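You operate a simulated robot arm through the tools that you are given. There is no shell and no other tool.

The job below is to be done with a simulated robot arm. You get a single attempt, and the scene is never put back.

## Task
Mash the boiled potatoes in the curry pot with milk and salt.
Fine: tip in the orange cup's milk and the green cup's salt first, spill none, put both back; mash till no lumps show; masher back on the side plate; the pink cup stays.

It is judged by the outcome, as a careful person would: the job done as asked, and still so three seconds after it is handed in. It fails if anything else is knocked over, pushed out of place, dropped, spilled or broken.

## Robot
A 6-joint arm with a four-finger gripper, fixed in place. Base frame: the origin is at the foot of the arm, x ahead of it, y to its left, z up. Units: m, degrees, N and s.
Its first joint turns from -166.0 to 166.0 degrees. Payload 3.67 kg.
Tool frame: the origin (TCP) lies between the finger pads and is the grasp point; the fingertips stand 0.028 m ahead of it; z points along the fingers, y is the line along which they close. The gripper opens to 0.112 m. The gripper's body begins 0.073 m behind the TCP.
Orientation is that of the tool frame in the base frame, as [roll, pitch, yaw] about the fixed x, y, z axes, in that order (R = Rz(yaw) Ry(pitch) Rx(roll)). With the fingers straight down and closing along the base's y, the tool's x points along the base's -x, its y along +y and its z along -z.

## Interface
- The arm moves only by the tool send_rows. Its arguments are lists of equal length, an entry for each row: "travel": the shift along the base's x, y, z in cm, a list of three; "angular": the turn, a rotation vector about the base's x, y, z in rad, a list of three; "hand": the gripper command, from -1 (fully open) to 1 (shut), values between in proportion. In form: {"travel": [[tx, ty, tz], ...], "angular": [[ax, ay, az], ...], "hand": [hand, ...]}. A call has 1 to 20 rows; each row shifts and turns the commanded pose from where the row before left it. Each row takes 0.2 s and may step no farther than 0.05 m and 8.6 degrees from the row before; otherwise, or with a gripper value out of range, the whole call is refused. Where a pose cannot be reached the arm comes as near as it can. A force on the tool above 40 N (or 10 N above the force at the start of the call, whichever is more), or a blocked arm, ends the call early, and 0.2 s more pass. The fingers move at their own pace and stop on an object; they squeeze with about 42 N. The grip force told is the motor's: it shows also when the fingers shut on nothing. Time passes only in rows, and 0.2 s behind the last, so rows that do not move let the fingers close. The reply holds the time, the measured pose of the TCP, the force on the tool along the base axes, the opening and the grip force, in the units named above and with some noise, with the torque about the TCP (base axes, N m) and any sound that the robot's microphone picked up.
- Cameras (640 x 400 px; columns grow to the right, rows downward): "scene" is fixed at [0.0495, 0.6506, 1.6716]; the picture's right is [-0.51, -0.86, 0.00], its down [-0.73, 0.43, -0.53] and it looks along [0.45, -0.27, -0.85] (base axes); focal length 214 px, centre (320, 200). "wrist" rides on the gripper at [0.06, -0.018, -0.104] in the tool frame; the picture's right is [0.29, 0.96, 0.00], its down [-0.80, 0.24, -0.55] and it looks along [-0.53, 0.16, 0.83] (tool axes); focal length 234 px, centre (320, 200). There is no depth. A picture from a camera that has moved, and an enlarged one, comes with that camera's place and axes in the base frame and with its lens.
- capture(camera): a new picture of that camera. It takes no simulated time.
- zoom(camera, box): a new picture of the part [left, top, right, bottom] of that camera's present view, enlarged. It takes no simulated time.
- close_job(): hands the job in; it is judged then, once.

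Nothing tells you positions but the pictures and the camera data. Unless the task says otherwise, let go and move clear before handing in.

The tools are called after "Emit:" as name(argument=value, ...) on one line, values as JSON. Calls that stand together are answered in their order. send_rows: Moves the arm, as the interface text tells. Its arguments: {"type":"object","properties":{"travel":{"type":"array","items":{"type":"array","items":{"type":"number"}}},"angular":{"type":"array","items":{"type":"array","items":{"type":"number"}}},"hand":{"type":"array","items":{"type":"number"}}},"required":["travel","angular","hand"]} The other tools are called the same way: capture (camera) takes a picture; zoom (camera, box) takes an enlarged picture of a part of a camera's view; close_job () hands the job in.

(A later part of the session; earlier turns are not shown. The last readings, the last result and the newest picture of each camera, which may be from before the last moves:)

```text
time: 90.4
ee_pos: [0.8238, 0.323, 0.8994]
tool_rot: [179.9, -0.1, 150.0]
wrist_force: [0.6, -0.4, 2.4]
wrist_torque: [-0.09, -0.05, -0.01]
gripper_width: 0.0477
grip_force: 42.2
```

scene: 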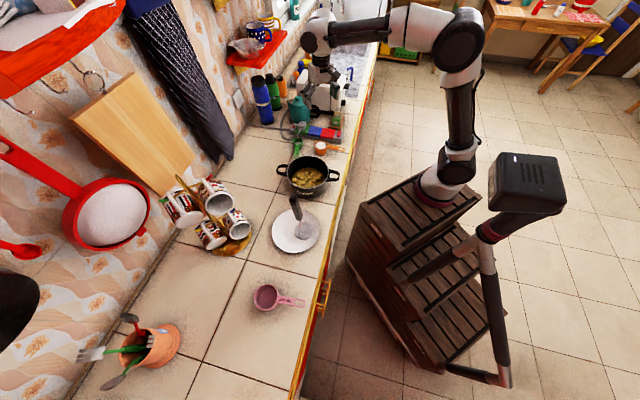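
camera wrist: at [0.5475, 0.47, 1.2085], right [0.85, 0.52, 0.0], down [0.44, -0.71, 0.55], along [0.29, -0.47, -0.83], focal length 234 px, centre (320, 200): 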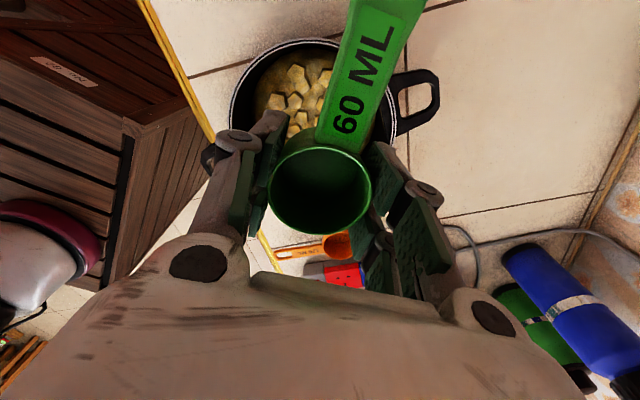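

Contact is made (2.4 N). I'll open gently and rise clear.

Emit:
send_rows(travel=[[0, 0, 0], [0, 0, 0], [0, 0, 0], [0, 0, 0], [0, 0, 0], [0, 0, 0], [0, 0, 0]], angular=[[0, 0, 0], [0, 0, 0], [0, 0, 0], [0, 0, 0], [0, 0, 0], [0, 0, 0], [0, 0, 0]], hand=[0.12, 0.05, -0.05, -0.15, -0.3, -0.4, -0.4])

Emit:
send_rows(travel=[[0, 0, 0.8], [0, 0, 1.5], [0, 0, 2.5], [0, 0, 2.5], [0, 0, 2.5], [0, 0, 2.5], [0, 0, 2.5], [0, 0, 2.5], [0, 0, 2.7], [0, 0, 0]], angular=[[0, 0, 0], [0, 0, 0], [0, 0, 0], [0, 0, 0], [0, 0, 0], [0, 0, 0], [0, 0, 0], [0, 0, 0], [0, 0, 0], [0, 0, 0]], hand=[-0.4, -0.4, -0.4, -0.4, -0.4, -0.4, -0.4, -0.4, -0.4, -0.4])

Emit:
capture(camera="wrist")

Emit:
zoom(camera="scene", box=[260, 90, 380, 190])

```text
time: 92.0
ee_pos: [0.824, 0.3226, 0.8994]
tool_rot: [179.8, -0.4, 149.8]
wrist_force: [0.0, -0.9, -0.2]
wrist_torque: [0.0, 0.0, -0.02]
gripper_width: 0.0785
grip_force: 0.0
```

```text
time: 94.2
ee_pos: [0.8225, 0.3239, 1.0991]
tool_rot: [179.8, -0.3, 149.9]
wrist_force: [-0.3, -0.2, 0.1]
wrist_torque: [0.03, 0.02, -0.03]
gripper_width: 0.0786
grip_force: 0.0
```

```text
taken
camera wrist: at [0.7636, 0.3368, 1.2028], right [0.23, 0.97, 0.0], down [0.81, -0.2, 0.55], along [0.54, -0.12, -0.83], focal length 234 px, centre (320, 200)
```

wrist: 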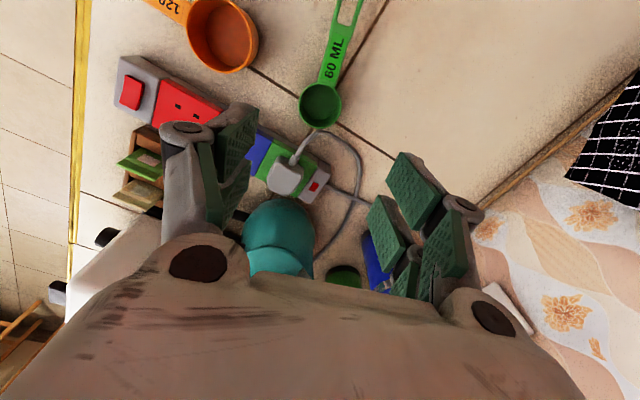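

```text
4.00 times, centred on (320, 140) of scene
camera zoom: at [0.0495, 0.6506, 1.6716], right [-0.51, -0.86, 0.0], down [-0.73, 0.43, -0.53], along [0.45, -0.27, -0.85], focal length 858 px, centre (320, 440)
```

zoom: 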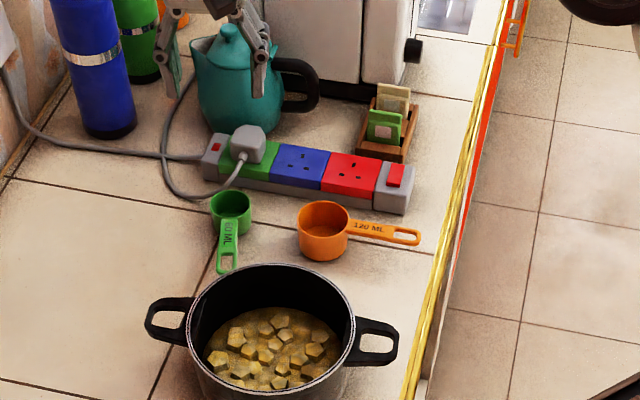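

Both cups stand back in place, empty, and the counter is clean. Next I move up and over to the masher, hovering high above it to see the handle from the top.

Emit:
send_rows(travel=[[0, 0, 4], [0, 0, 4], [0, 0, 4], [0, 0, 4], [0, 0, 4], [-3.377, 1.64, 0], [-3.377, 1.64, 0], [-3.377, 1.64, 0], [-3.377, 1.64, 0], [-3.377, 1.64, 0], [-3.377, 1.64, 0], [-3.377, 1.64, 0], [-3.377, 1.64, 0], [-3.377, 1.64, 0], [-3.377, 1.64, 0], [-3.377, 1.64, 0], [-3.377, 1.64, 0], [-3.377, 1.64, 0], [0, 0, 0]], angular=[[0, 0, 0], [0, 0, 0], [0, 0, 0], [0, 0, 0], [0, 0, 0], [0, 0, 0], [0, 0, 0], [0, 0, 0], [0, 0, 0], [0, 0, 0], [0, 0, 0], [0, 0, 0], [0, 0, 0], [0, 0, 0], [0, 0, 0], [0, 0, 0], [0, 0, 0], [0, 0, 0], [0, 0, 0]], hand=[-0.4, -0.4, -0.4, -0.4, -0.4, -0.4, -0.4, -0.4, -0.4, -0.4, -0.4, -0.4, -0.4, -0.4, -0.4, -0.4, -0.4, -0.4, -0.4])

Emit:
capture(camera="wrist")

Emit:
capture(camera="scene")

```text
time: 98.2
ee_pos: [0.3581, 0.5132, 1.275]
tool_rot: [179.7, -0.3, 149.9]
wrist_force: [-0.2, 0.0, 0.5]
wrist_torque: [0.01, 0.0, -0.07]
gripper_width: 0.0781
grip_force: 0.0
out of reach, approached as far as the arm can: row 4, 5
```

```text
taken
camera wrist: at [0.2986, 0.5284, 1.3795], right [0.23, 0.97, 0.0], down [0.81, -0.2, 0.55], along [0.54, -0.12, -0.83], focal length 234 px, centre (320, 200)
```

wrist: 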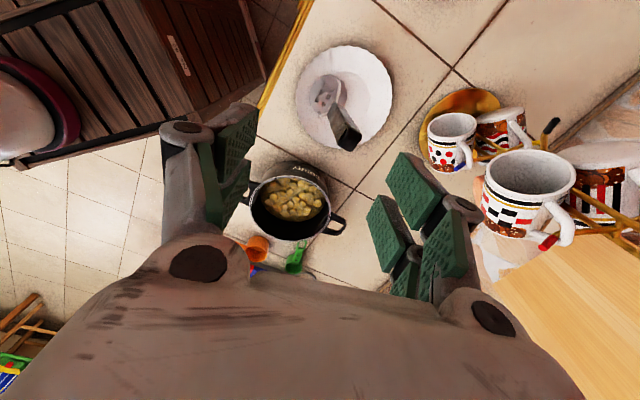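

```text
taken
```

scene: 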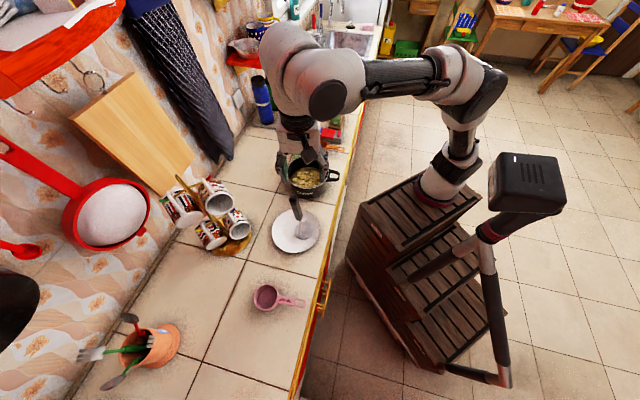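

The arm is near the masher but offset by the reach limit; I'm at (0.358, 0.513, 1.275). I'll zoom in on the masher's handle from here.

Emit:
zoom(camera="wrist", box=[280, 30, 410, 170])

Emit:
zoom(camera="scene", box=[270, 185, 330, 255])

```text
2.86 times, centred on (345, 100) of wrist
camera zoom: at [0.2986, 0.5284, 1.3795], right [0.23, 0.97, 0.0], down [0.81, -0.2, 0.55], along [0.54, -0.12, -0.83], focal length 669 px, centre (249, 486)
```

zoom: 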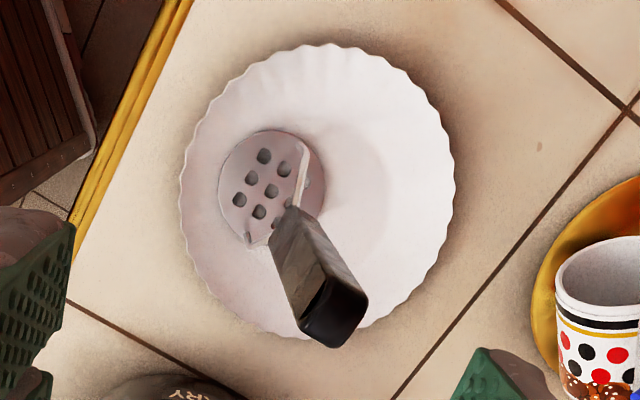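

```text
5.71 times, centred on (300, 220) of scene
camera zoom: at [0.0495, 0.6506, 1.6716], right [-0.51, -0.86, 0.0], down [-0.73, 0.43, -0.53], along [0.45, -0.27, -0.85], focal length 1226 px, centre (434, 86)
```

zoom: 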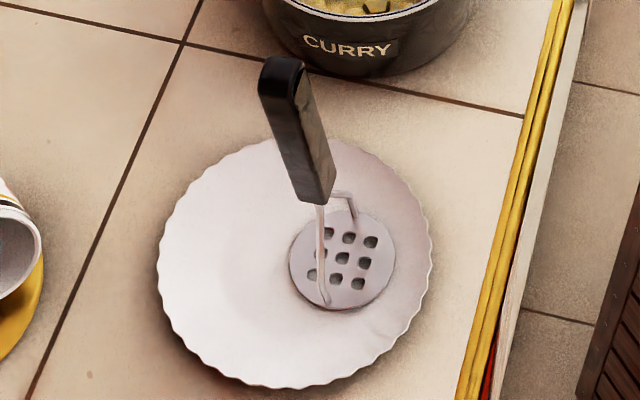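

Emit:
zoom(camera="wrist", box=[325, 90, 375, 155])

Emit:
zoom(camera="scene", box=[285, 190, 310, 225])

```text
6.15 times, centred on (350, 122) of wrist
camera zoom: at [0.2986, 0.5284, 1.3795], right [0.23, 0.97, 0.0], down [0.81, -0.2, 0.55], along [0.54, -0.12, -0.83], focal length 1441 px, centre (135, 677)
```

zoom: 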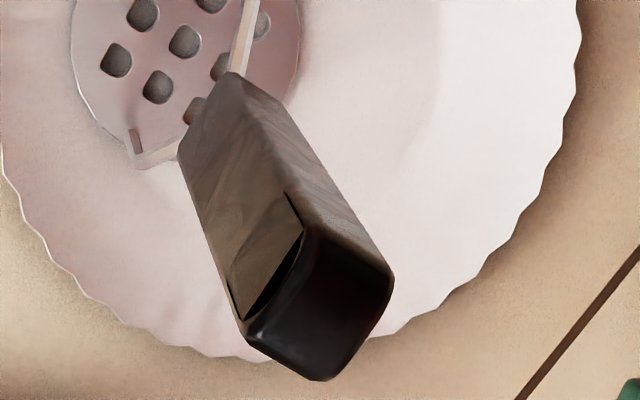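

```text
11.43 times, centred on (298, 208) of scene
camera zoom: at [0.0495, 0.6506, 1.6716], right [-0.51, -0.86, 0.0], down [-0.73, 0.43, -0.53], along [0.45, -0.27, -0.85], focal length 2451 px, centre (577, 114)
```

zoom: 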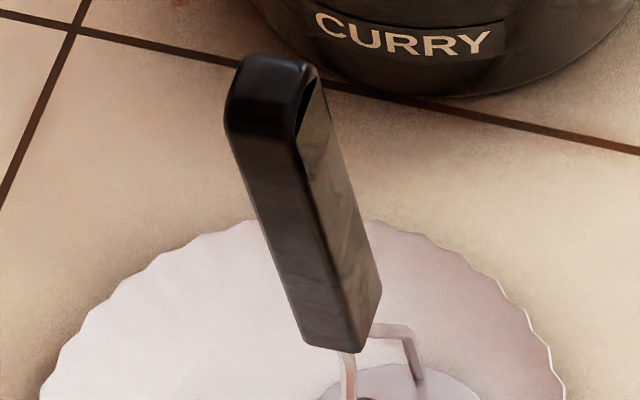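

The handle is nearly square (about 2 cm), top at about (0.395, 0.541, 1.114), leaning some 4.5° because the disc sits on the plate's slope. I'll rotate so the fingers close across the lean direction and hover above the handle.

Emit:
send_rows(travel=[[0.35, 0.24, 0], [0.35, 0.24, 0], [0.35, 0.24, 0], [0.35, 0.24, 0], [0.35, 0.24, 0], [0.35, 0.24, 0], [0.35, 0.24, 0], [0.35, 0.24, 0], [0.35, 0.24, 0], [0.3, 0.22, 0], [0, 0, -2], [0, 0, -2], [0, 0, -2], [0, 0, 0]], angular=[[0, 0, 0.1309], [0, 0, 0.1309], [0, 0, 0.1309], [0, 0, 0.1309], [0, 0, 0.1309], [0, 0, 0.1309], [0, 0, 0.1309], [0, 0, 0.1309], [0, 0, 0.1309], [0, 0, 0.1309], [0, 0, 0], [0, 0, 0], [0, 0, 0], [0, 0, 0]], hand=[-1, -1, -1, -1, -1, -1, -1, -1, -1, -1, -1, -1, -1, -1])

Emit:
capture(camera="wrist")

Emit:
capture(camera="scene")

```text
time: 101.2
ee_pos: [0.3931, 0.5372, 1.2154]
tool_rot: [179.8, -0.3, -135.1]
wrist_force: [0.5, 0.2, 0.3]
wrist_torque: [0.03, 0.01, -0.01]
gripper_width: 0.1122
grip_force: 0.1
```

```text
taken
camera wrist: at [0.3648, 0.4838, 1.3198], right [-0.88, 0.48, 0.0], down [0.4, 0.73, 0.55], along [0.26, 0.49, -0.83], focal length 234 px, centre (320, 200)
```

wrist: 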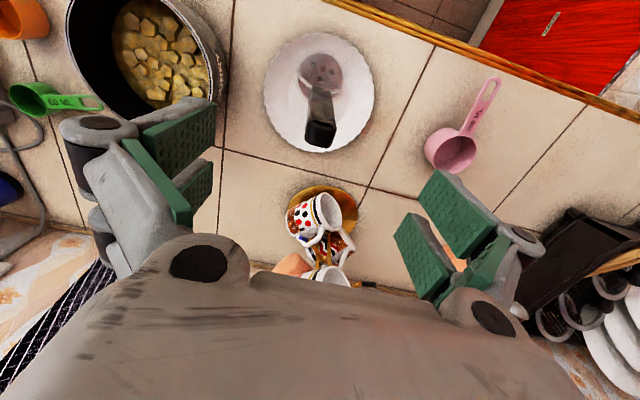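

```text
taken
```

scene: 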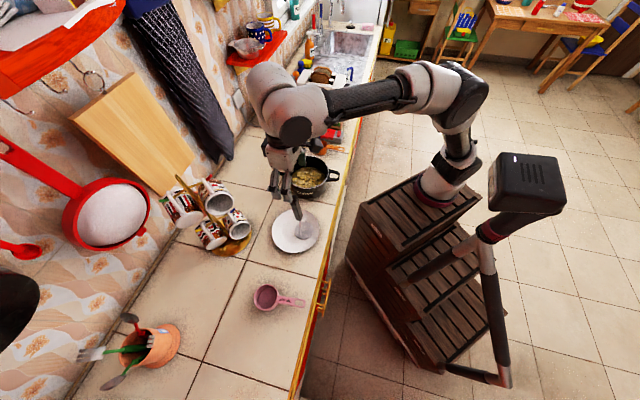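

Emit:
zoom(camera="wrist", box=[260, 30, 380, 160])

Emit:
zoom(camera="scene", box=[240, 140, 340, 260])

```text
3.08 times, centred on (320, 95) of wrist
camera zoom: at [0.3648, 0.4838, 1.3198], right [-0.88, 0.48, 0.0], down [0.4, 0.73, 0.55], along [0.26, 0.49, -0.83], focal length 720 px, centre (320, 523)
```

zoom: 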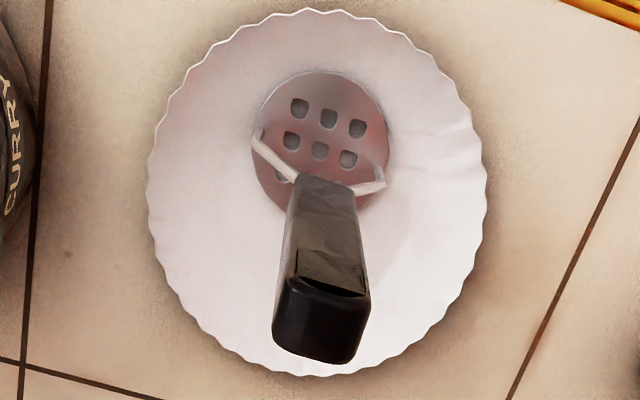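

```text
3.33 times, centred on (290, 200) of scene
camera zoom: at [0.0495, 0.6506, 1.6716], right [-0.51, -0.86, 0.0], down [-0.73, 0.43, -0.53], along [0.45, -0.27, -0.85], focal length 715 px, centre (420, 200)
```

zoom: 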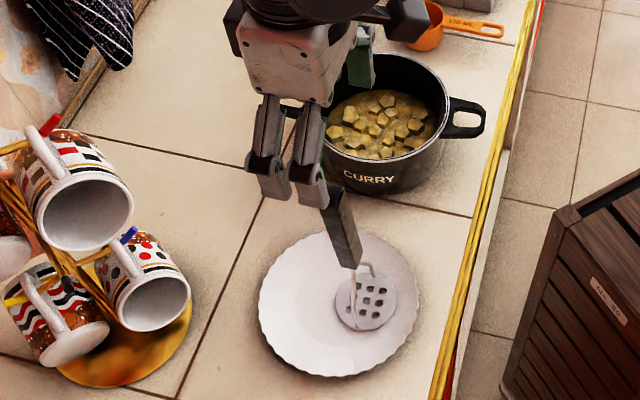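

The handle top sits between the open fingers with good margins. Descending to z≈1.05.

Emit:
send_rows(travel=[[0, 0, -2], [0, 0, -2], [0, 0, -2], [0, 0, -2], [0, 0, -2], [0, 0, -2], [0, 0, -2], [0, 0, -1.5], [0, 0, -1], [0, 0, 0]], angular=[[0, 0, 0], [0, 0, 0], [0, 0, 0], [0, 0, 0], [0, 0, 0], [0, 0, 0], [0, 0, 0], [0, 0, 0], [0, 0, 0], [0, 0, 0]], hand=[-1, -1, -1, -1, -1, -1, -0.9, -0.8, -0.7, -0.6])

Emit:
capture(camera="wrist")

Emit:
zoom(camera="scene", box=[240, 140, 340, 260])

```text
time: 103.4
ee_pos: [0.3921, 0.5367, 1.0523]
tool_rot: [179.8, -0.2, -135.0]
wrist_force: [0.0, 0.0, 6.3]
wrist_torque: [0.0, 0.05, 0.01]
gripper_width: 0.0899
grip_force: 0.1
```

```text
taken
camera wrist: at [0.3644, 0.4834, 1.155], right [-0.88, 0.48, 0.0], down [0.4, 0.73, 0.55], along [0.26, 0.49, -0.83], focal length 234 px, centre (320, 200)
```

wrist: 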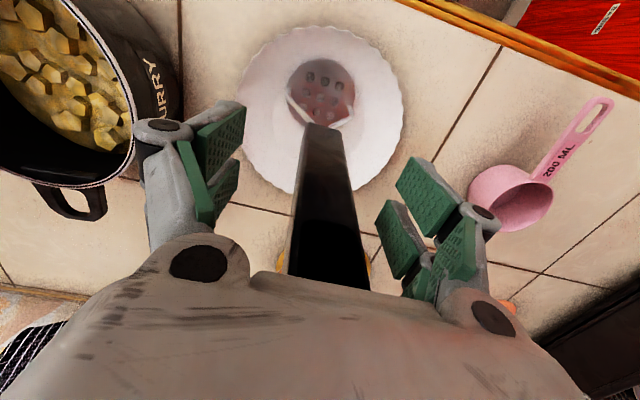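

```text
3.33 times, centred on (290, 200) of scene
camera zoom: at [0.0495, 0.6506, 1.6716], right [-0.51, -0.86, 0.0], down [-0.73, 0.43, -0.53], along [0.45, -0.27, -0.85], focal length 715 px, centre (420, 200)
```

zoom: 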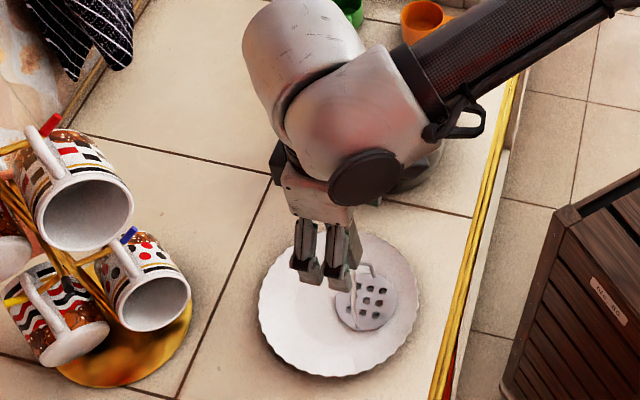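

The palm is lightly touching the handle's top (6 N), so the top is at about 1.125. I'll back off 3 mm and close on the handle gradually.

Emit:
send_rows(travel=[[0, 0, 0.3], [0, 0, 0], [0, 0, 0], [0, 0, 0], [0, 0, 0], [0, 0, 0], [0, 0, 0], [0, 0, 0], [0, 0, 0], [0, 0, 0]], angular=[[0, 0, 0], [0, 0, 0], [0, 0, 0], [0, 0, 0], [0, 0, 0], [0, 0, 0], [0, 0, 0], [0, 0, 0], [0, 0, 0], [0, 0, 0]], hand=[-0.5, -0.2, 0.1, 0.3, 0.4, 0.48, 0.54, 0.6, 0.7, 0.8])

Emit:
capture(camera="wrist")

Emit:
zoom(camera="scene", box=[240, 140, 340, 260])

```text
time: 105.6
ee_pos: [0.3934, 0.5379, 1.0543]
tool_rot: [179.7, -0.2, -135.1]
wrist_force: [-0.4, 0.3, -0.5]
wrist_torque: [-0.05, -0.09, 0.01]
gripper_width: 0.0256
grip_force: 41.7
```

```text
taken
camera wrist: at [0.3643, 0.4837, 1.1577], right [-0.88, 0.48, 0.0], down [0.4, 0.73, 0.55], along [0.26, 0.49, -0.83], focal length 234 px, centre (320, 200)
```

wrist: 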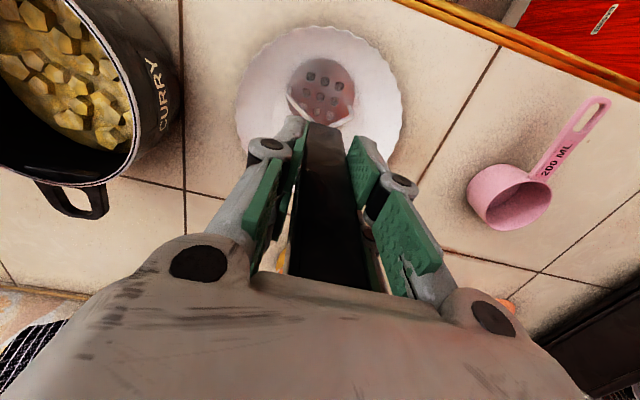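

```text
3.33 times, centred on (290, 200) of scene
camera zoom: at [0.0495, 0.6506, 1.6716], right [-0.51, -0.86, 0.0], down [-0.73, 0.43, -0.53], along [0.45, -0.27, -0.85], focal length 715 px, centre (420, 200)
```

zoom: 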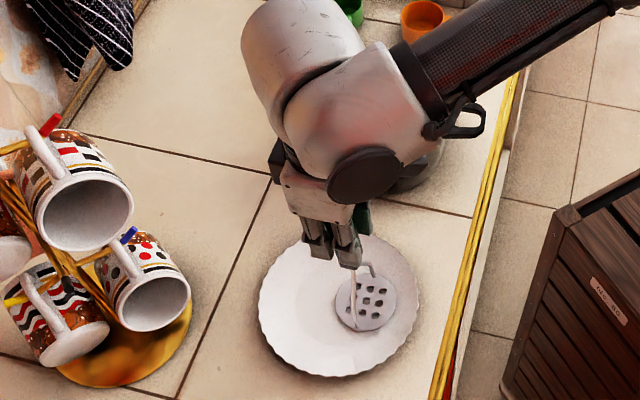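

The masher is held at 0.0256 m grip width and the plate hasn't moved. Lifting it straight up.

Emit:
send_rows(travel=[[0, 0, 0.5], [0, 0, 1], [0, 0, 1.5], [0, 0, 2], [0, 0, 2], [0, 0, 2], [0, 0, 2], [0, 0, 1.5], [0, 0, 1.0], [0, 0, 0.5], [0, 0, 0]], angular=[[0, 0, 0], [0, 0, 0], [0, 0, 0], [0, 0, 0], [0, 0, 0], [0, 0, 0], [0, 0, 0], [0, 0, 0], [0, 0, 0], [0, 0, 0], [0, 0, 0]], hand=[1, 1, 1, 1, 1, 1, 1, 1, 1, 1, 1])

Emit:
capture(camera="wrist")

Emit:
capture(camera="scene")

Emit:
zoom(camera="scene", box=[240, 140, 340, 260])

```text
time: 108.0
ee_pos: [0.3931, 0.5391, 1.1937]
tool_rot: [179.8, -0.3, -135.0]
wrist_force: [-0.3, -0.1, -1.7]
wrist_torque: [0.02, 0.02, 0.0]
gripper_width: 0.0257
grip_force: 42.4
```

```text
taken
camera wrist: at [0.3647, 0.4837, 1.2974], right [-0.88, 0.48, 0.0], down [0.4, 0.73, 0.55], along [0.26, 0.49, -0.83], focal length 234 px, centre (320, 200)
```

wrist: 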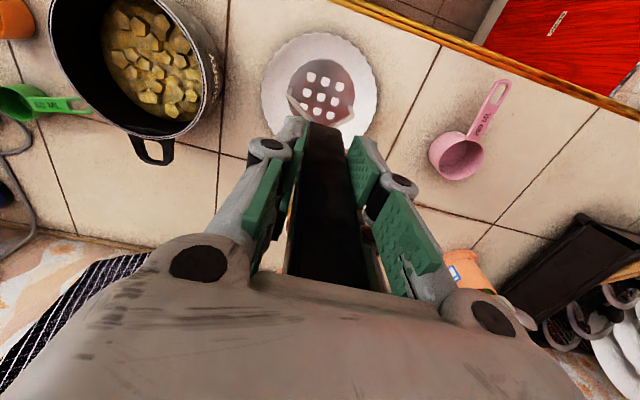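

```text
taken
```

scene: 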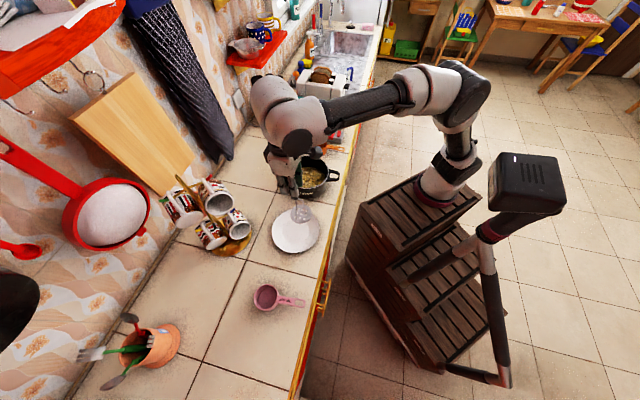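

```text
3.33 times, centred on (290, 200) of scene
camera zoom: at [0.0495, 0.6506, 1.6716], right [-0.51, -0.86, 0.0], down [-0.73, 0.43, -0.53], along [0.45, -0.27, -0.85], focal length 715 px, centre (420, 200)
```

zoom: 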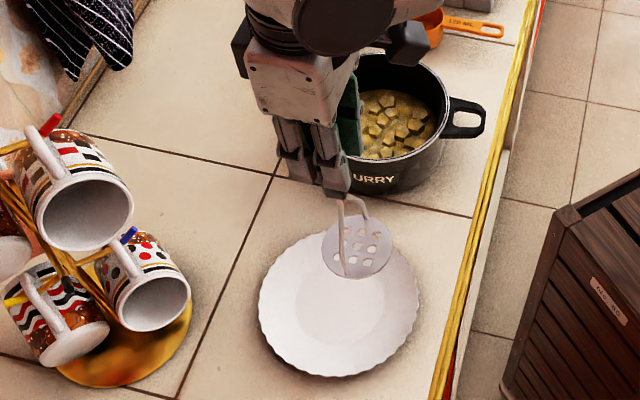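

The masher is up and its disc hangs about 1.8 cm off-axis due to the lean; I'll tilt the tool by about 5° to bring it vertical, then carry it over the pot.

Emit:
send_rows(travel=[[0, 0, 0], [0, 0, 0], [1, -0.73, 0], [2, -1.46, 0], [2.2, -1.6, 0], [2.2, -1.6, 0], [2.2, -1.6, 0], [2.2, -1.6, 0], [2.2, -1.6, 0], [2.2, -1.6, 0], [2, -1.46, 0], [1, -0.73, 0], [0, 0, 0]], angular=[[0.0353, -0.0238, 0], [0.0353, -0.0238, 0], [0, 0, 0], [0, 0, 0], [0, 0, 0], [0, 0, 0], [0, 0, 0], [0, 0, 0], [0, 0, 0], [0, 0, 0], [0, 0, 0], [0, 0, 0], [0, 0, 0]], hand=[1, 1, 1, 1, 1, 1, 1, 1, 1, 1, 1, 1, 1])

Emit:
capture(camera="wrist")

Emit:
zoom(camera="scene", box=[250, 110, 370, 210])

```text
time: 110.8
ee_pos: [0.5849, 0.3981, 1.1944]
tool_rot: [178.9, 4.5, -135.3]
wrist_force: [0.2, 0.0, -2.0]
wrist_torque: [-0.04, 0.0, 0.01]
gripper_width: 0.0255
grip_force: 42.4
```

```text
taken
camera wrist: at [0.5519, 0.3366, 1.2919], right [-0.88, 0.48, 0.0], down [0.37, 0.69, 0.62], along [0.3, 0.54, -0.79], focal length 234 px, centre (320, 200)
```

wrist: 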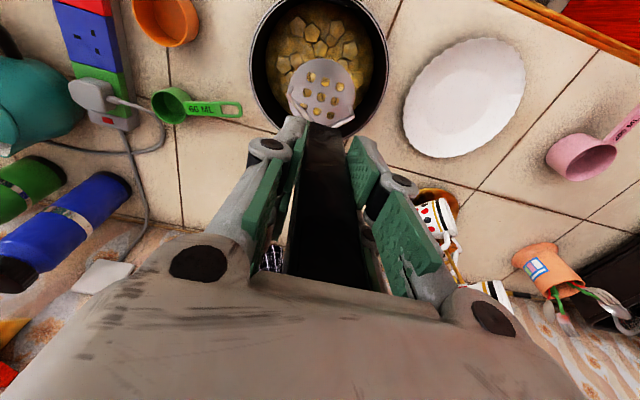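

```text
4.00 times, centred on (310, 160) of scene
camera zoom: at [0.0495, 0.6506, 1.6716], right [-0.51, -0.86, 0.0], down [-0.73, 0.43, -0.53], along [0.45, -0.27, -0.85], focal length 858 px, centre (360, 360)
```

zoom: 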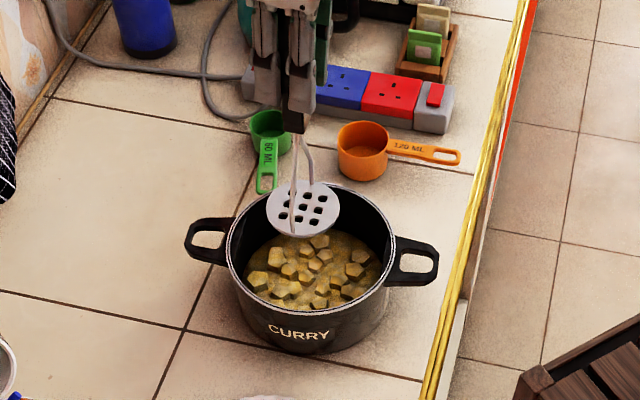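

The disc hangs level right over the pot centre. I'll lower it into the pot to just above the potatoes.

Emit:
send_rows(travel=[[0, -0.3, -1], [0, 0, -1.5], [0, 0, -1.5], [0, 0, -1.5], [0, 0, -1.5], [0, 0, -1.2], [0, 0, -0.8], [0, 0, 0]], angular=[[0, 0, 0], [0, 0, 0], [0, 0, 0], [0, 0, 0], [0, 0, 0], [0, 0, 0], [0, 0, 0], [0, 0, 0]], hand=[1, 1, 1, 1, 1, 1, 1, 1])

Emit:
zoom(camera="scene", box=[265, 130, 355, 200])

Emit:
capture(camera="wrist")

```text
time: 112.6
ee_pos: [0.5844, 0.3963, 1.1043]
tool_rot: [178.9, 4.5, -135.2]
wrist_force: [-0.6, 0.4, -0.9]
wrist_torque: [0.03, 0.0, 0.01]
gripper_width: 0.0257
grip_force: 42.1
```

```text
5.71 times, centred on (310, 165) of scene
camera zoom: at [0.0495, 0.6506, 1.6716], right [-0.51, -0.86, 0.0], down [-0.73, 0.43, -0.53], along [0.45, -0.27, -0.85], focal length 1226 px, centre (377, 400)
```

zoom: 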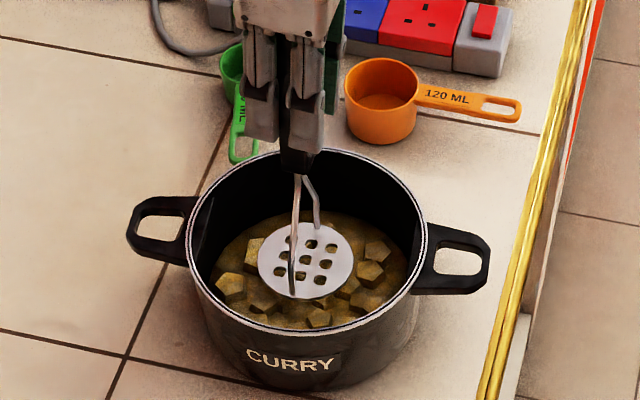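

```text
taken
camera wrist: at [0.5519, 0.3336, 1.202], right [-0.88, 0.48, 0.0], down [0.37, 0.69, 0.62], along [0.3, 0.54, -0.78], focal length 234 px, centre (320, 200)
```

wrist: 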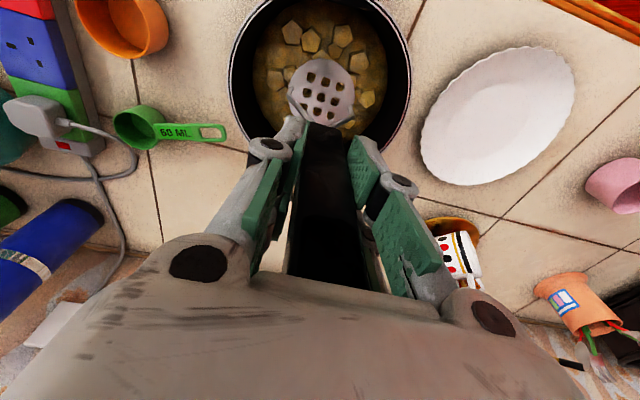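

The disc is inside the pot just above the potatoes. I'll press down gradually while watching force.

Emit:
send_rows(travel=[[0, 0, -0.5], [0, 0, -0.5], [0, 0, -0.5], [0, 0, 0]], angular=[[0, 0, 0], [0, 0, 0], [0, 0, 0], [0, 0, 0]], hand=[1, 1, 1, 1])

Emit:
send_rows(travel=[[0, 0, -0.4], [0, 0, -0.4], [0, 0, 0]], angular=[[0, 0, 0], [0, 0, 0], [0, 0, 0]], hand=[1, 1, 1])

Emit:
zoom(camera="scene", box=[265, 130, 355, 200])

```text
time: 113.6
ee_pos: [0.5848, 0.3964, 1.0893]
tool_rot: [178.9, 4.4, -135.1]
wrist_force: [-0.8, 0.5, -1.5]
wrist_torque: [-0.04, 0.01, 0.04]
gripper_width: 0.0255
grip_force: 41.8
```

```text
time: 114.4
ee_pos: [0.5843, 0.3967, 1.0817]
tool_rot: [178.9, 4.5, -135.2]
wrist_force: [0.3, 0.1, -1.7]
wrist_torque: [0.01, 0.03, 0.0]
gripper_width: 0.0255
grip_force: 41.4
```

```text
5.71 times, centred on (310, 165) of scene
camera zoom: at [0.0495, 0.6506, 1.6716], right [-0.51, -0.86, 0.0], down [-0.73, 0.43, -0.53], along [0.45, -0.27, -0.85], focal length 1226 px, centre (377, 400)
```

zoom: 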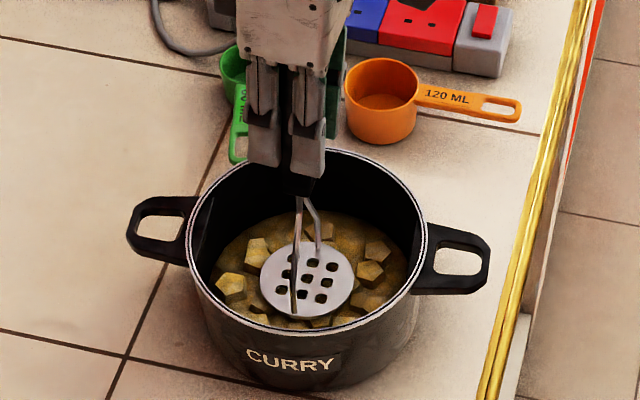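

Emit:
send_rows(travel=[[0, 0, -0.4], [0, 0, -0.4], [0, 0, 0]], angular=[[0, 0, 0], [0, 0, 0], [0, 0, 0]], hand=[1, 1, 1])

Emit:
send_rows(travel=[[0, 0, -0.4], [0, 0, -0.4], [0, 0, 0]], angular=[[0, 0, 0], [0, 0, 0], [0, 0, 0]], hand=[1, 1, 1])

Emit:
zoom(camera="scene", box=[265, 130, 355, 200])

```text
time: 115.2
ee_pos: [0.5842, 0.395, 1.0725]
tool_rot: [178.9, 4.5, -135.2]
wrist_force: [0.2, 0.2, -1.1]
wrist_torque: [-0.01, 0.03, -0.01]
gripper_width: 0.0259
grip_force: 42.0
```

```text
time: 116.0
ee_pos: [0.5852, 0.3965, 1.0651]
tool_rot: [178.9, 4.5, -135.3]
wrist_force: [0.6, 0.2, -1.9]
wrist_torque: [0.0, 0.02, -0.03]
gripper_width: 0.0258
grip_force: 42.5
```

```text
5.71 times, centred on (310, 165) of scene
camera zoom: at [0.0495, 0.6506, 1.6716], right [-0.51, -0.86, 0.0], down [-0.73, 0.43, -0.53], along [0.45, -0.27, -0.85], focal length 1226 px, centre (377, 400)
```

zoom: 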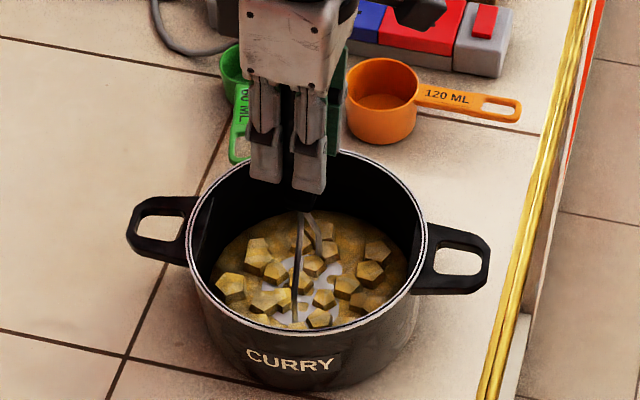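

The disc has sunk into the potato layer. I'll press on toward the pot's bottom in small steps until resistance is felt.

Emit:
send_rows(travel=[[0, 0, -0.3], [0, 0, -0.3], [0, 0, 0]], angular=[[0, 0, 0], [0, 0, 0], [0, 0, 0]], hand=[1, 1, 1])

Emit:
zoom(camera="scene", box=[265, 130, 355, 200])

```text
time: 116.8
ee_pos: [0.5843, 0.3966, 1.0591]
tool_rot: [179.0, 4.5, -135.1]
wrist_force: [-0.3, 0.5, -1.9]
wrist_torque: [-0.03, -0.01, -0.02]
gripper_width: 0.0258
grip_force: 41.8
```

```text
5.71 times, centred on (310, 165) of scene
camera zoom: at [0.0495, 0.6506, 1.6716], right [-0.51, -0.86, 0.0], down [-0.73, 0.43, -0.53], along [0.45, -0.27, -0.85], focal length 1226 px, centre (377, 400)
```

zoom: 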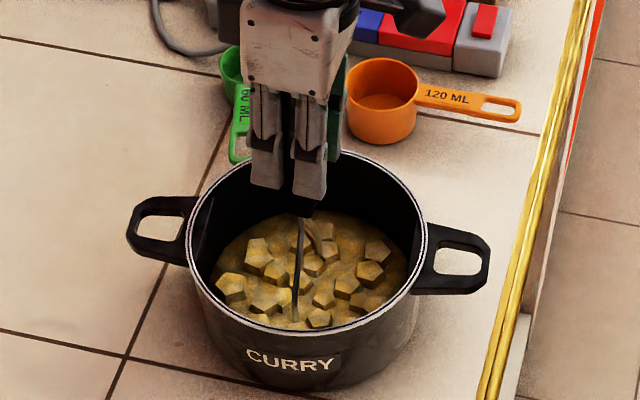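

Emit:
send_rows(travel=[[0, 0, -0.2], [0, 0, -0.2], [0, 0, 0]], angular=[[0, 0, 0], [0, 0, 0], [0, 0, 0]], hand=[1, 1, 1])

Emit:
send_rows(travel=[[0, 0, -0.1], [0, 0, -0.1], [0, 0, 0]], angular=[[0, 0, 0], [0, 0, 0], [0, 0, 0]], hand=[1, 1, 1])

Emit:
zoom(camera="scene", box=[265, 130, 355, 200])

```text
time: 117.6
ee_pos: [0.584, 0.395, 1.0557]
tool_rot: [178.8, 4.5, -135.2]
wrist_force: [-0.6, -0.5, -1.4]
wrist_torque: [0.0, 0.0, 0.0]
gripper_width: 0.0255
grip_force: 42.1
```

```text
time: 118.4
ee_pos: [0.5839, 0.3952, 1.0536]
tool_rot: [178.8, 4.5, -135.2]
wrist_force: [0.3, -0.2, -1.9]
wrist_torque: [0.02, -0.01, -0.01]
gripper_width: 0.0256
grip_force: 41.9
```

```text
5.71 times, centred on (310, 165) of scene
camera zoom: at [0.0495, 0.6506, 1.6716], right [-0.51, -0.86, 0.0], down [-0.73, 0.43, -0.53], along [0.45, -0.27, -0.85], focal length 1226 px, centre (377, 400)
```

zoom: 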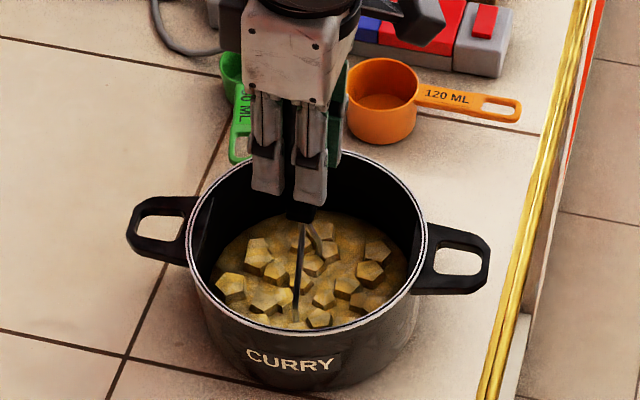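

Emit:
send_rows(travel=[[0, 0, -0.1], [0, 0, -0.1], [0, 0, 0]], angular=[[0, 0, 0], [0, 0, 0], [0, 0, 0]], hand=[1, 1, 1])

Emit:
send_rows(travel=[[0, 0, -0.1], [0, 0, -0.1], [0, 0, 0]], angular=[[0, 0, 0], [0, 0, 0], [0, 0, 0]], hand=[1, 1, 1])

```text
time: 119.2
ee_pos: [0.5834, 0.3953, 1.0519]
tool_rot: [178.9, 4.6, -135.2]
wrist_force: [-0.4, -1.6, 16.6]
wrist_torque: [-0.68, 0.6, 0.0]
gripper_width: 0.0255
grip_force: 42.3
```

```text
time: 120.0
ee_pos: [0.5853, 0.3961, 1.0528]
tool_rot: [178.8, 4.9, -135.2]
wrist_force: [-2.4, -0.7, 8.3]
wrist_torque: [-0.51, 0.56, -0.02]
gripper_width: 0.0257
grip_force: 42.0
stopped in row 3: the force on the tool passed its limit at 40 N (the readings are from after the stop); the commanded pose is now the measured one
```

The disc touched the pot's bottom at TCP z≈1.052 (force spiked, contact on the near edge). I'll lift out of the mash and look at what the stroke did.

Emit:
send_rows(travel=[[0, 0, 0.5], [0, 0, 1], [0, 0, 1.5], [0, 0, 1.5], [0, 0, 0]], angular=[[0, 0, 0], [0, 0, 0], [0, 0, 0], [0, 0, 0], [0, 0, 0]], hand=[1, 1, 1, 1, 1])

Emit:
zoom(camera="scene", box=[265, 130, 355, 200])

Emit:
zoom(camera="wrist", box=[210, 0, 430, 160])

```text
time: 121.2
ee_pos: [0.5857, 0.3968, 1.096]
tool_rot: [178.9, 4.8, -135.1]
wrist_force: [-0.5, 0.3, -1.1]
wrist_torque: [-0.02, -0.01, 0.0]
gripper_width: 0.0255
grip_force: 41.8
```

```text
5.71 times, centred on (310, 165) of scene
camera zoom: at [0.0495, 0.6506, 1.6716], right [-0.51, -0.86, 0.0], down [-0.73, 0.43, -0.53], along [0.45, -0.27, -0.85], focal length 1226 px, centre (377, 400)
```

zoom: 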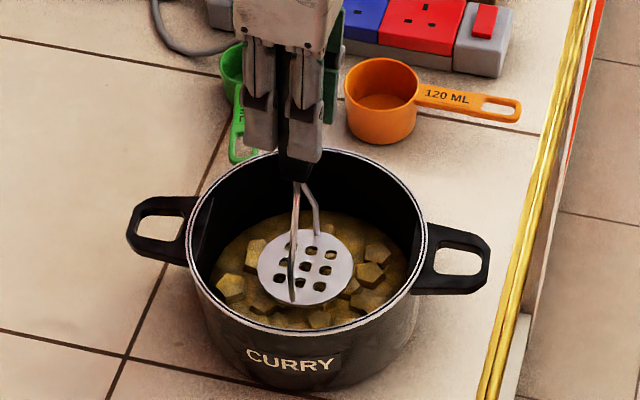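

```text
2.50 times, centred on (320, 80) of wrist
camera zoom: at [0.5519, 0.3344, 1.1935], right [-0.88, 0.48, -0.01], down [0.37, 0.69, 0.62], along [0.3, 0.55, -0.78], focal length 585 px, centre (320, 500)
```

zoom: 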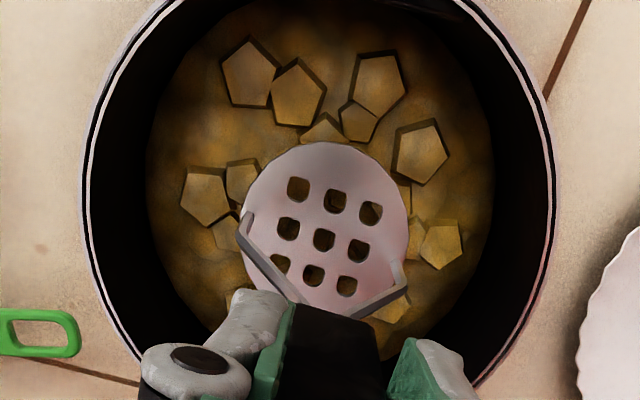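

Emit:
send_rows(travel=[[0, 0, 2], [0, 0, 2.5], [0, 0, 2.5], [0, 0, 2.5], [0, 0, 0]], angular=[[0, 0, 0], [0, 0, 0], [0, 0, 0], [0, 0, 0], [0, 0, 0]], hand=[1, 1, 1, 1, 1])

Emit:
zoom(camera="scene", box=[270, 140, 350, 200])

Emit:
zoom(camera="wrist", box=[210, 0, 430, 160])

```text
time: 122.4
ee_pos: [0.5849, 0.3958, 1.1925]
tool_rot: [178.8, 4.9, -135.3]
wrist_force: [-0.8, 0.1, -0.8]
wrist_torque: [0.02, -0.03, 0.03]
gripper_width: 0.0254
grip_force: 41.5
```

```text
6.67 times, centred on (310, 170) of scene
camera zoom: at [0.0495, 0.6506, 1.6716], right [-0.51, -0.86, 0.0], down [-0.73, 0.43, -0.53], along [0.45, -0.27, -0.85], focal length 1430 px, centre (387, 400)
```

zoom: 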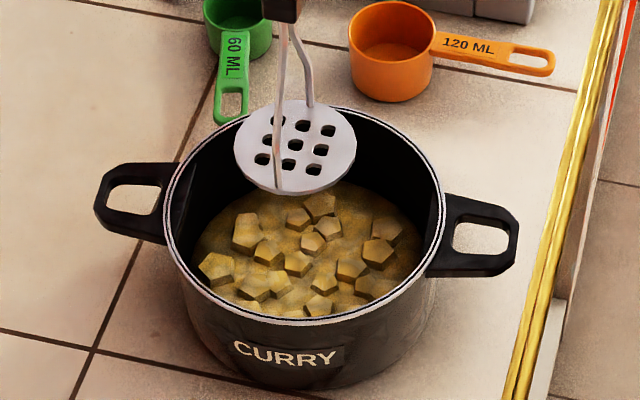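

```text
2.50 times, centred on (320, 80) of wrist
camera zoom: at [0.5524, 0.3337, 1.2895], right [-0.88, 0.48, -0.01], down [0.37, 0.69, 0.62], along [0.3, 0.55, -0.78], focal length 585 px, centre (320, 500)
```

zoom: 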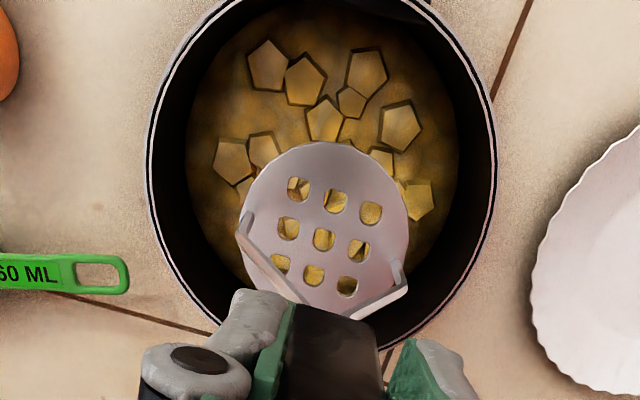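

All lumps are still there after one stroke, so it needs repeated mashing. The torque shows the disc's near edge is low, so I'll undo the 5° tilt (disc flat as it stood on the plate), re-centre the disc, and do repeated strokes.

Emit:
send_rows(travel=[[0.43, 0.53, 0], [0.43, 0.53, 0], [0, 0, -2.5], [0, 0, -2.5], [0, 0, -2.5], [0, 0, -2], [0, 0, 0]], angular=[[-0.0353, 0.0238, 0], [-0.0353, 0.0238, 0], [0, 0, 0], [0, 0, 0], [0, 0, 0], [0, 0, 0], [0, 0, 0]], hand=[1, 1, 1, 1, 1, 1, 1])

Emit:
send_rows(travel=[[0, 0, -2.0], [0, 0, -2.0], [0, 0, 2.0], [0, 0, 2.0], [0, 0, -2.0], [0, 0, -2.0], [0, 0, 2.0], [0, 0, 2.0], [0, 0, -2.0], [0, 0, -2.0], [0, 0, 2.0], [0, 0, 2.0], [0, 0, -2.0], [0, 0, -2.0], [0, 0, 2.0], [0, 0, 2.0], [0, 0, 0]], angular=[[0, 0, 0], [0, 0, 0], [0, 0, 0], [0, 0, 0], [0, 0, 0], [0, 0, 0], [0, 0, 0], [0, 0, 0], [0, 0, 0], [0, 0, 0], [0, 0, 0], [0, 0, 0], [0, 0, 0], [0, 0, 0], [0, 0, 0], [0, 0, 0], [0, 0, 0]], hand=[1, 1, 1, 1, 1, 1, 1, 1, 1, 1, 1, 1, 1, 1, 1, 1, 1])

Emit:
zoom(camera="scene", box=[270, 140, 350, 200])

Emit:
zoom(camera="wrist", box=[210, 0, 430, 160])

```text
time: 124.0
ee_pos: [0.5938, 0.407, 1.0949]
tool_rot: [179.8, 0.1, -135.0]
wrist_force: [0.1, 0.4, -1.3]
wrist_torque: [-0.01, -0.02, 0.03]
gripper_width: 0.0258
grip_force: 42.1
```

```text
time: 127.6
ee_pos: [0.5933, 0.4065, 1.0967]
tool_rot: [179.8, 0.1, -135.1]
wrist_force: [0.3, 0.2, -0.8]
wrist_torque: [0.02, 0.01, 0.02]
gripper_width: 0.0254
grip_force: 41.8
```

```text
6.67 times, centred on (310, 170) of scene
camera zoom: at [0.0495, 0.6506, 1.6716], right [-0.51, -0.86, 0.0], down [-0.73, 0.43, -0.53], along [0.45, -0.27, -0.85], focal length 1430 px, centre (387, 400)
```

zoom: 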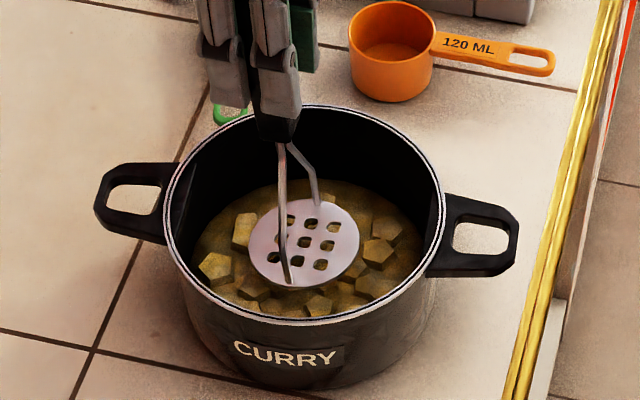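

```text
2.50 times, centred on (320, 80) of wrist
camera zoom: at [0.5656, 0.3521, 1.1993], right [-0.88, 0.48, 0.0], down [0.4, 0.73, 0.56], along [0.26, 0.49, -0.83], focal length 585 px, centre (320, 500)
```

zoom: 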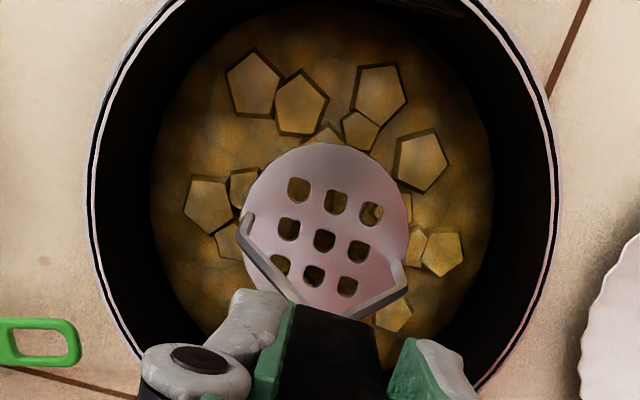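

Emit:
send_rows(travel=[[-1.5, 2.0, 3], [-1.5, 2.0, 3], [-1.0, 1.5, 3], [0, 0, 0]], angular=[[0, 0, 0], [0, 0, 0], [0, 0, 0], [0, 0, 0]], hand=[1, 1, 1, 1])

Emit:
zoom(camera="scene", box=[270, 140, 350, 200])

Emit:
zoom(camera="wrist", box=[150, 0, 430, 160])

```text
time: 128.6
ee_pos: [0.5552, 0.4621, 1.1864]
tool_rot: [179.8, 0.2, -135.1]
wrist_force: [-0.1, -0.3, -1.1]
wrist_torque: [-0.03, -0.01, 0.02]
gripper_width: 0.0256
grip_force: 42.3
```

```text
6.67 times, centred on (310, 170) of scene
camera zoom: at [0.0495, 0.6506, 1.6716], right [-0.51, -0.86, 0.0], down [-0.73, 0.43, -0.53], along [0.45, -0.27, -0.85], focal length 1430 px, centre (387, 400)
```

zoom: 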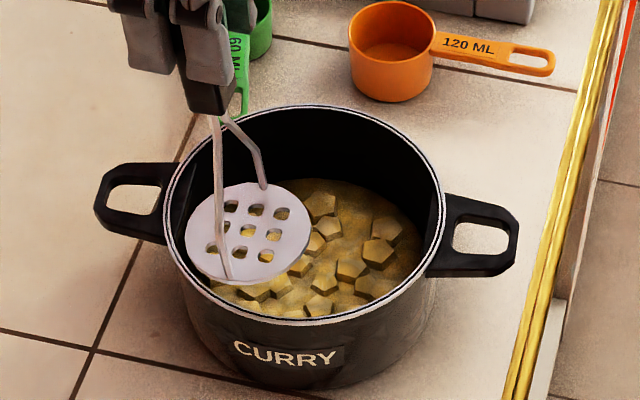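

```text
2.29 times, centred on (290, 80) of wrist
camera zoom: at [0.5256, 0.4068, 1.289], right [-0.88, 0.48, 0.0], down [0.4, 0.73, 0.56], along [0.26, 0.49, -0.83], focal length 535 px, centre (389, 474)
```

zoom: 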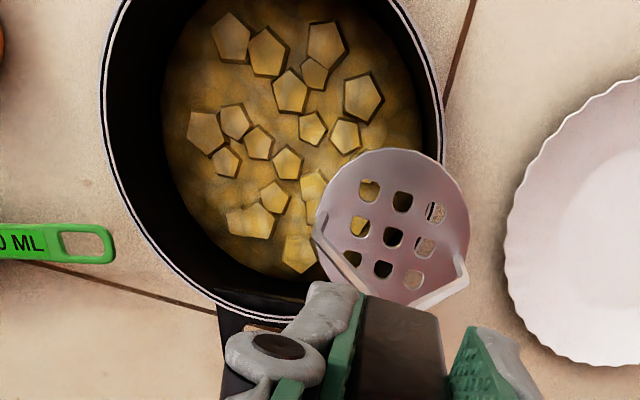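

Emit:
zoom(camera="scene", box=[270, 145, 350, 205])

Emit:
zoom(camera="scene", box=[290, 160, 330, 190])

```text
6.67 times, centred on (310, 175) of scene
camera zoom: at [0.0495, 0.6506, 1.6716], right [-0.51, -0.86, 0.0], down [-0.73, 0.43, -0.53], along [0.45, -0.27, -0.85], focal length 1430 px, centre (387, 367)
```

zoom: 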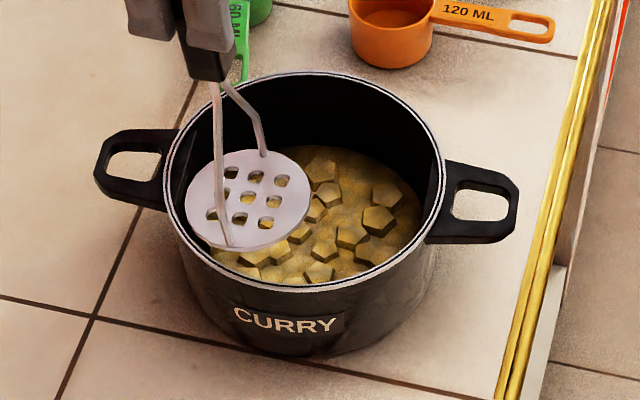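

```text
13.33 times, centred on (310, 175) of scene
camera zoom: at [0.0495, 0.6506, 1.6716], right [-0.51, -0.86, 0.0], down [-0.73, 0.43, -0.53], along [0.45, -0.27, -0.85], focal length 2860 px, centre (453, 533)
```

zoom: 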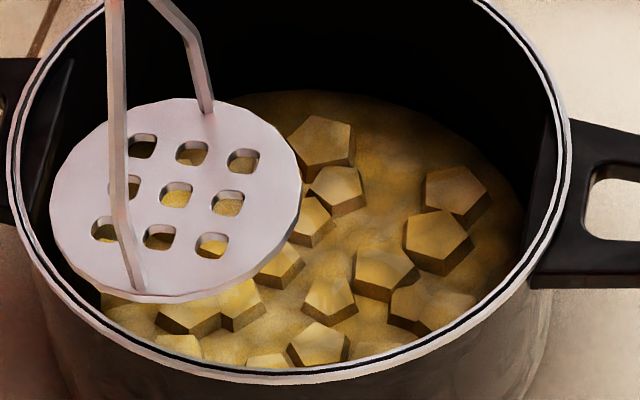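

The strokes that stopped short of the bottom changed nothing visible. I'll try a proper firm press at the centre, down against the pot's floor with a held force, and see if the lumps give.

Emit:
send_rows(travel=[[1.0, -1.5, 0], [1.4, -2.0, 0], [1.4, -2.0, -1], [0, 0, -3], [0, 0, -3], [0, 0, -3], [0, 0, -2], [0, 0, -1], [0, 0, 0]], angular=[[0, 0, 0], [0, 0, 0], [0, 0, 0], [0, 0, 0], [0, 0, 0], [0, 0, 0], [0, 0, 0], [0, 0, 0], [0, 0, 0]], hand=[1, 1, 1, 1, 1, 1, 1, 1, 1])

Emit:
send_rows(travel=[[0, 0, -0.2], [0, 0, -0.2], [0, 0, 0]], angular=[[0, 0, 0], [0, 0, 0], [0, 0, 0]], hand=[1, 1, 1])

Emit:
send_rows(travel=[[0, 0, -0.1], [0, 0, 0]], angular=[[0, 0, 0], [0, 0, 0]], hand=[1, 1])

```text
time: 130.6
ee_pos: [0.5923, 0.407, 1.0556]
tool_rot: [179.9, 0.0, -135.2]
wrist_force: [0.2, 0.0, -2.7]
wrist_torque: [0.01, 0.0, 0.01]
gripper_width: 0.0257
grip_force: 42.1
```

```text
time: 131.4
ee_pos: [0.5923, 0.4056, 1.0532]
tool_rot: [179.8, 0.2, -135.2]
wrist_force: [-2.2, -2.7, 17.3]
wrist_torque: [-0.1, 0.04, -0.01]
gripper_width: 0.0254
grip_force: 42.0
```

```text
time: 132.0
ee_pos: [0.5907, 0.4063, 1.0532]
tool_rot: [179.8, 0.4, -135.2]
wrist_force: [-2.2, -3.2, 39.3]
wrist_torque: [0.04, -0.15, -0.01]
gripper_width: 0.0256
grip_force: 41.8
```

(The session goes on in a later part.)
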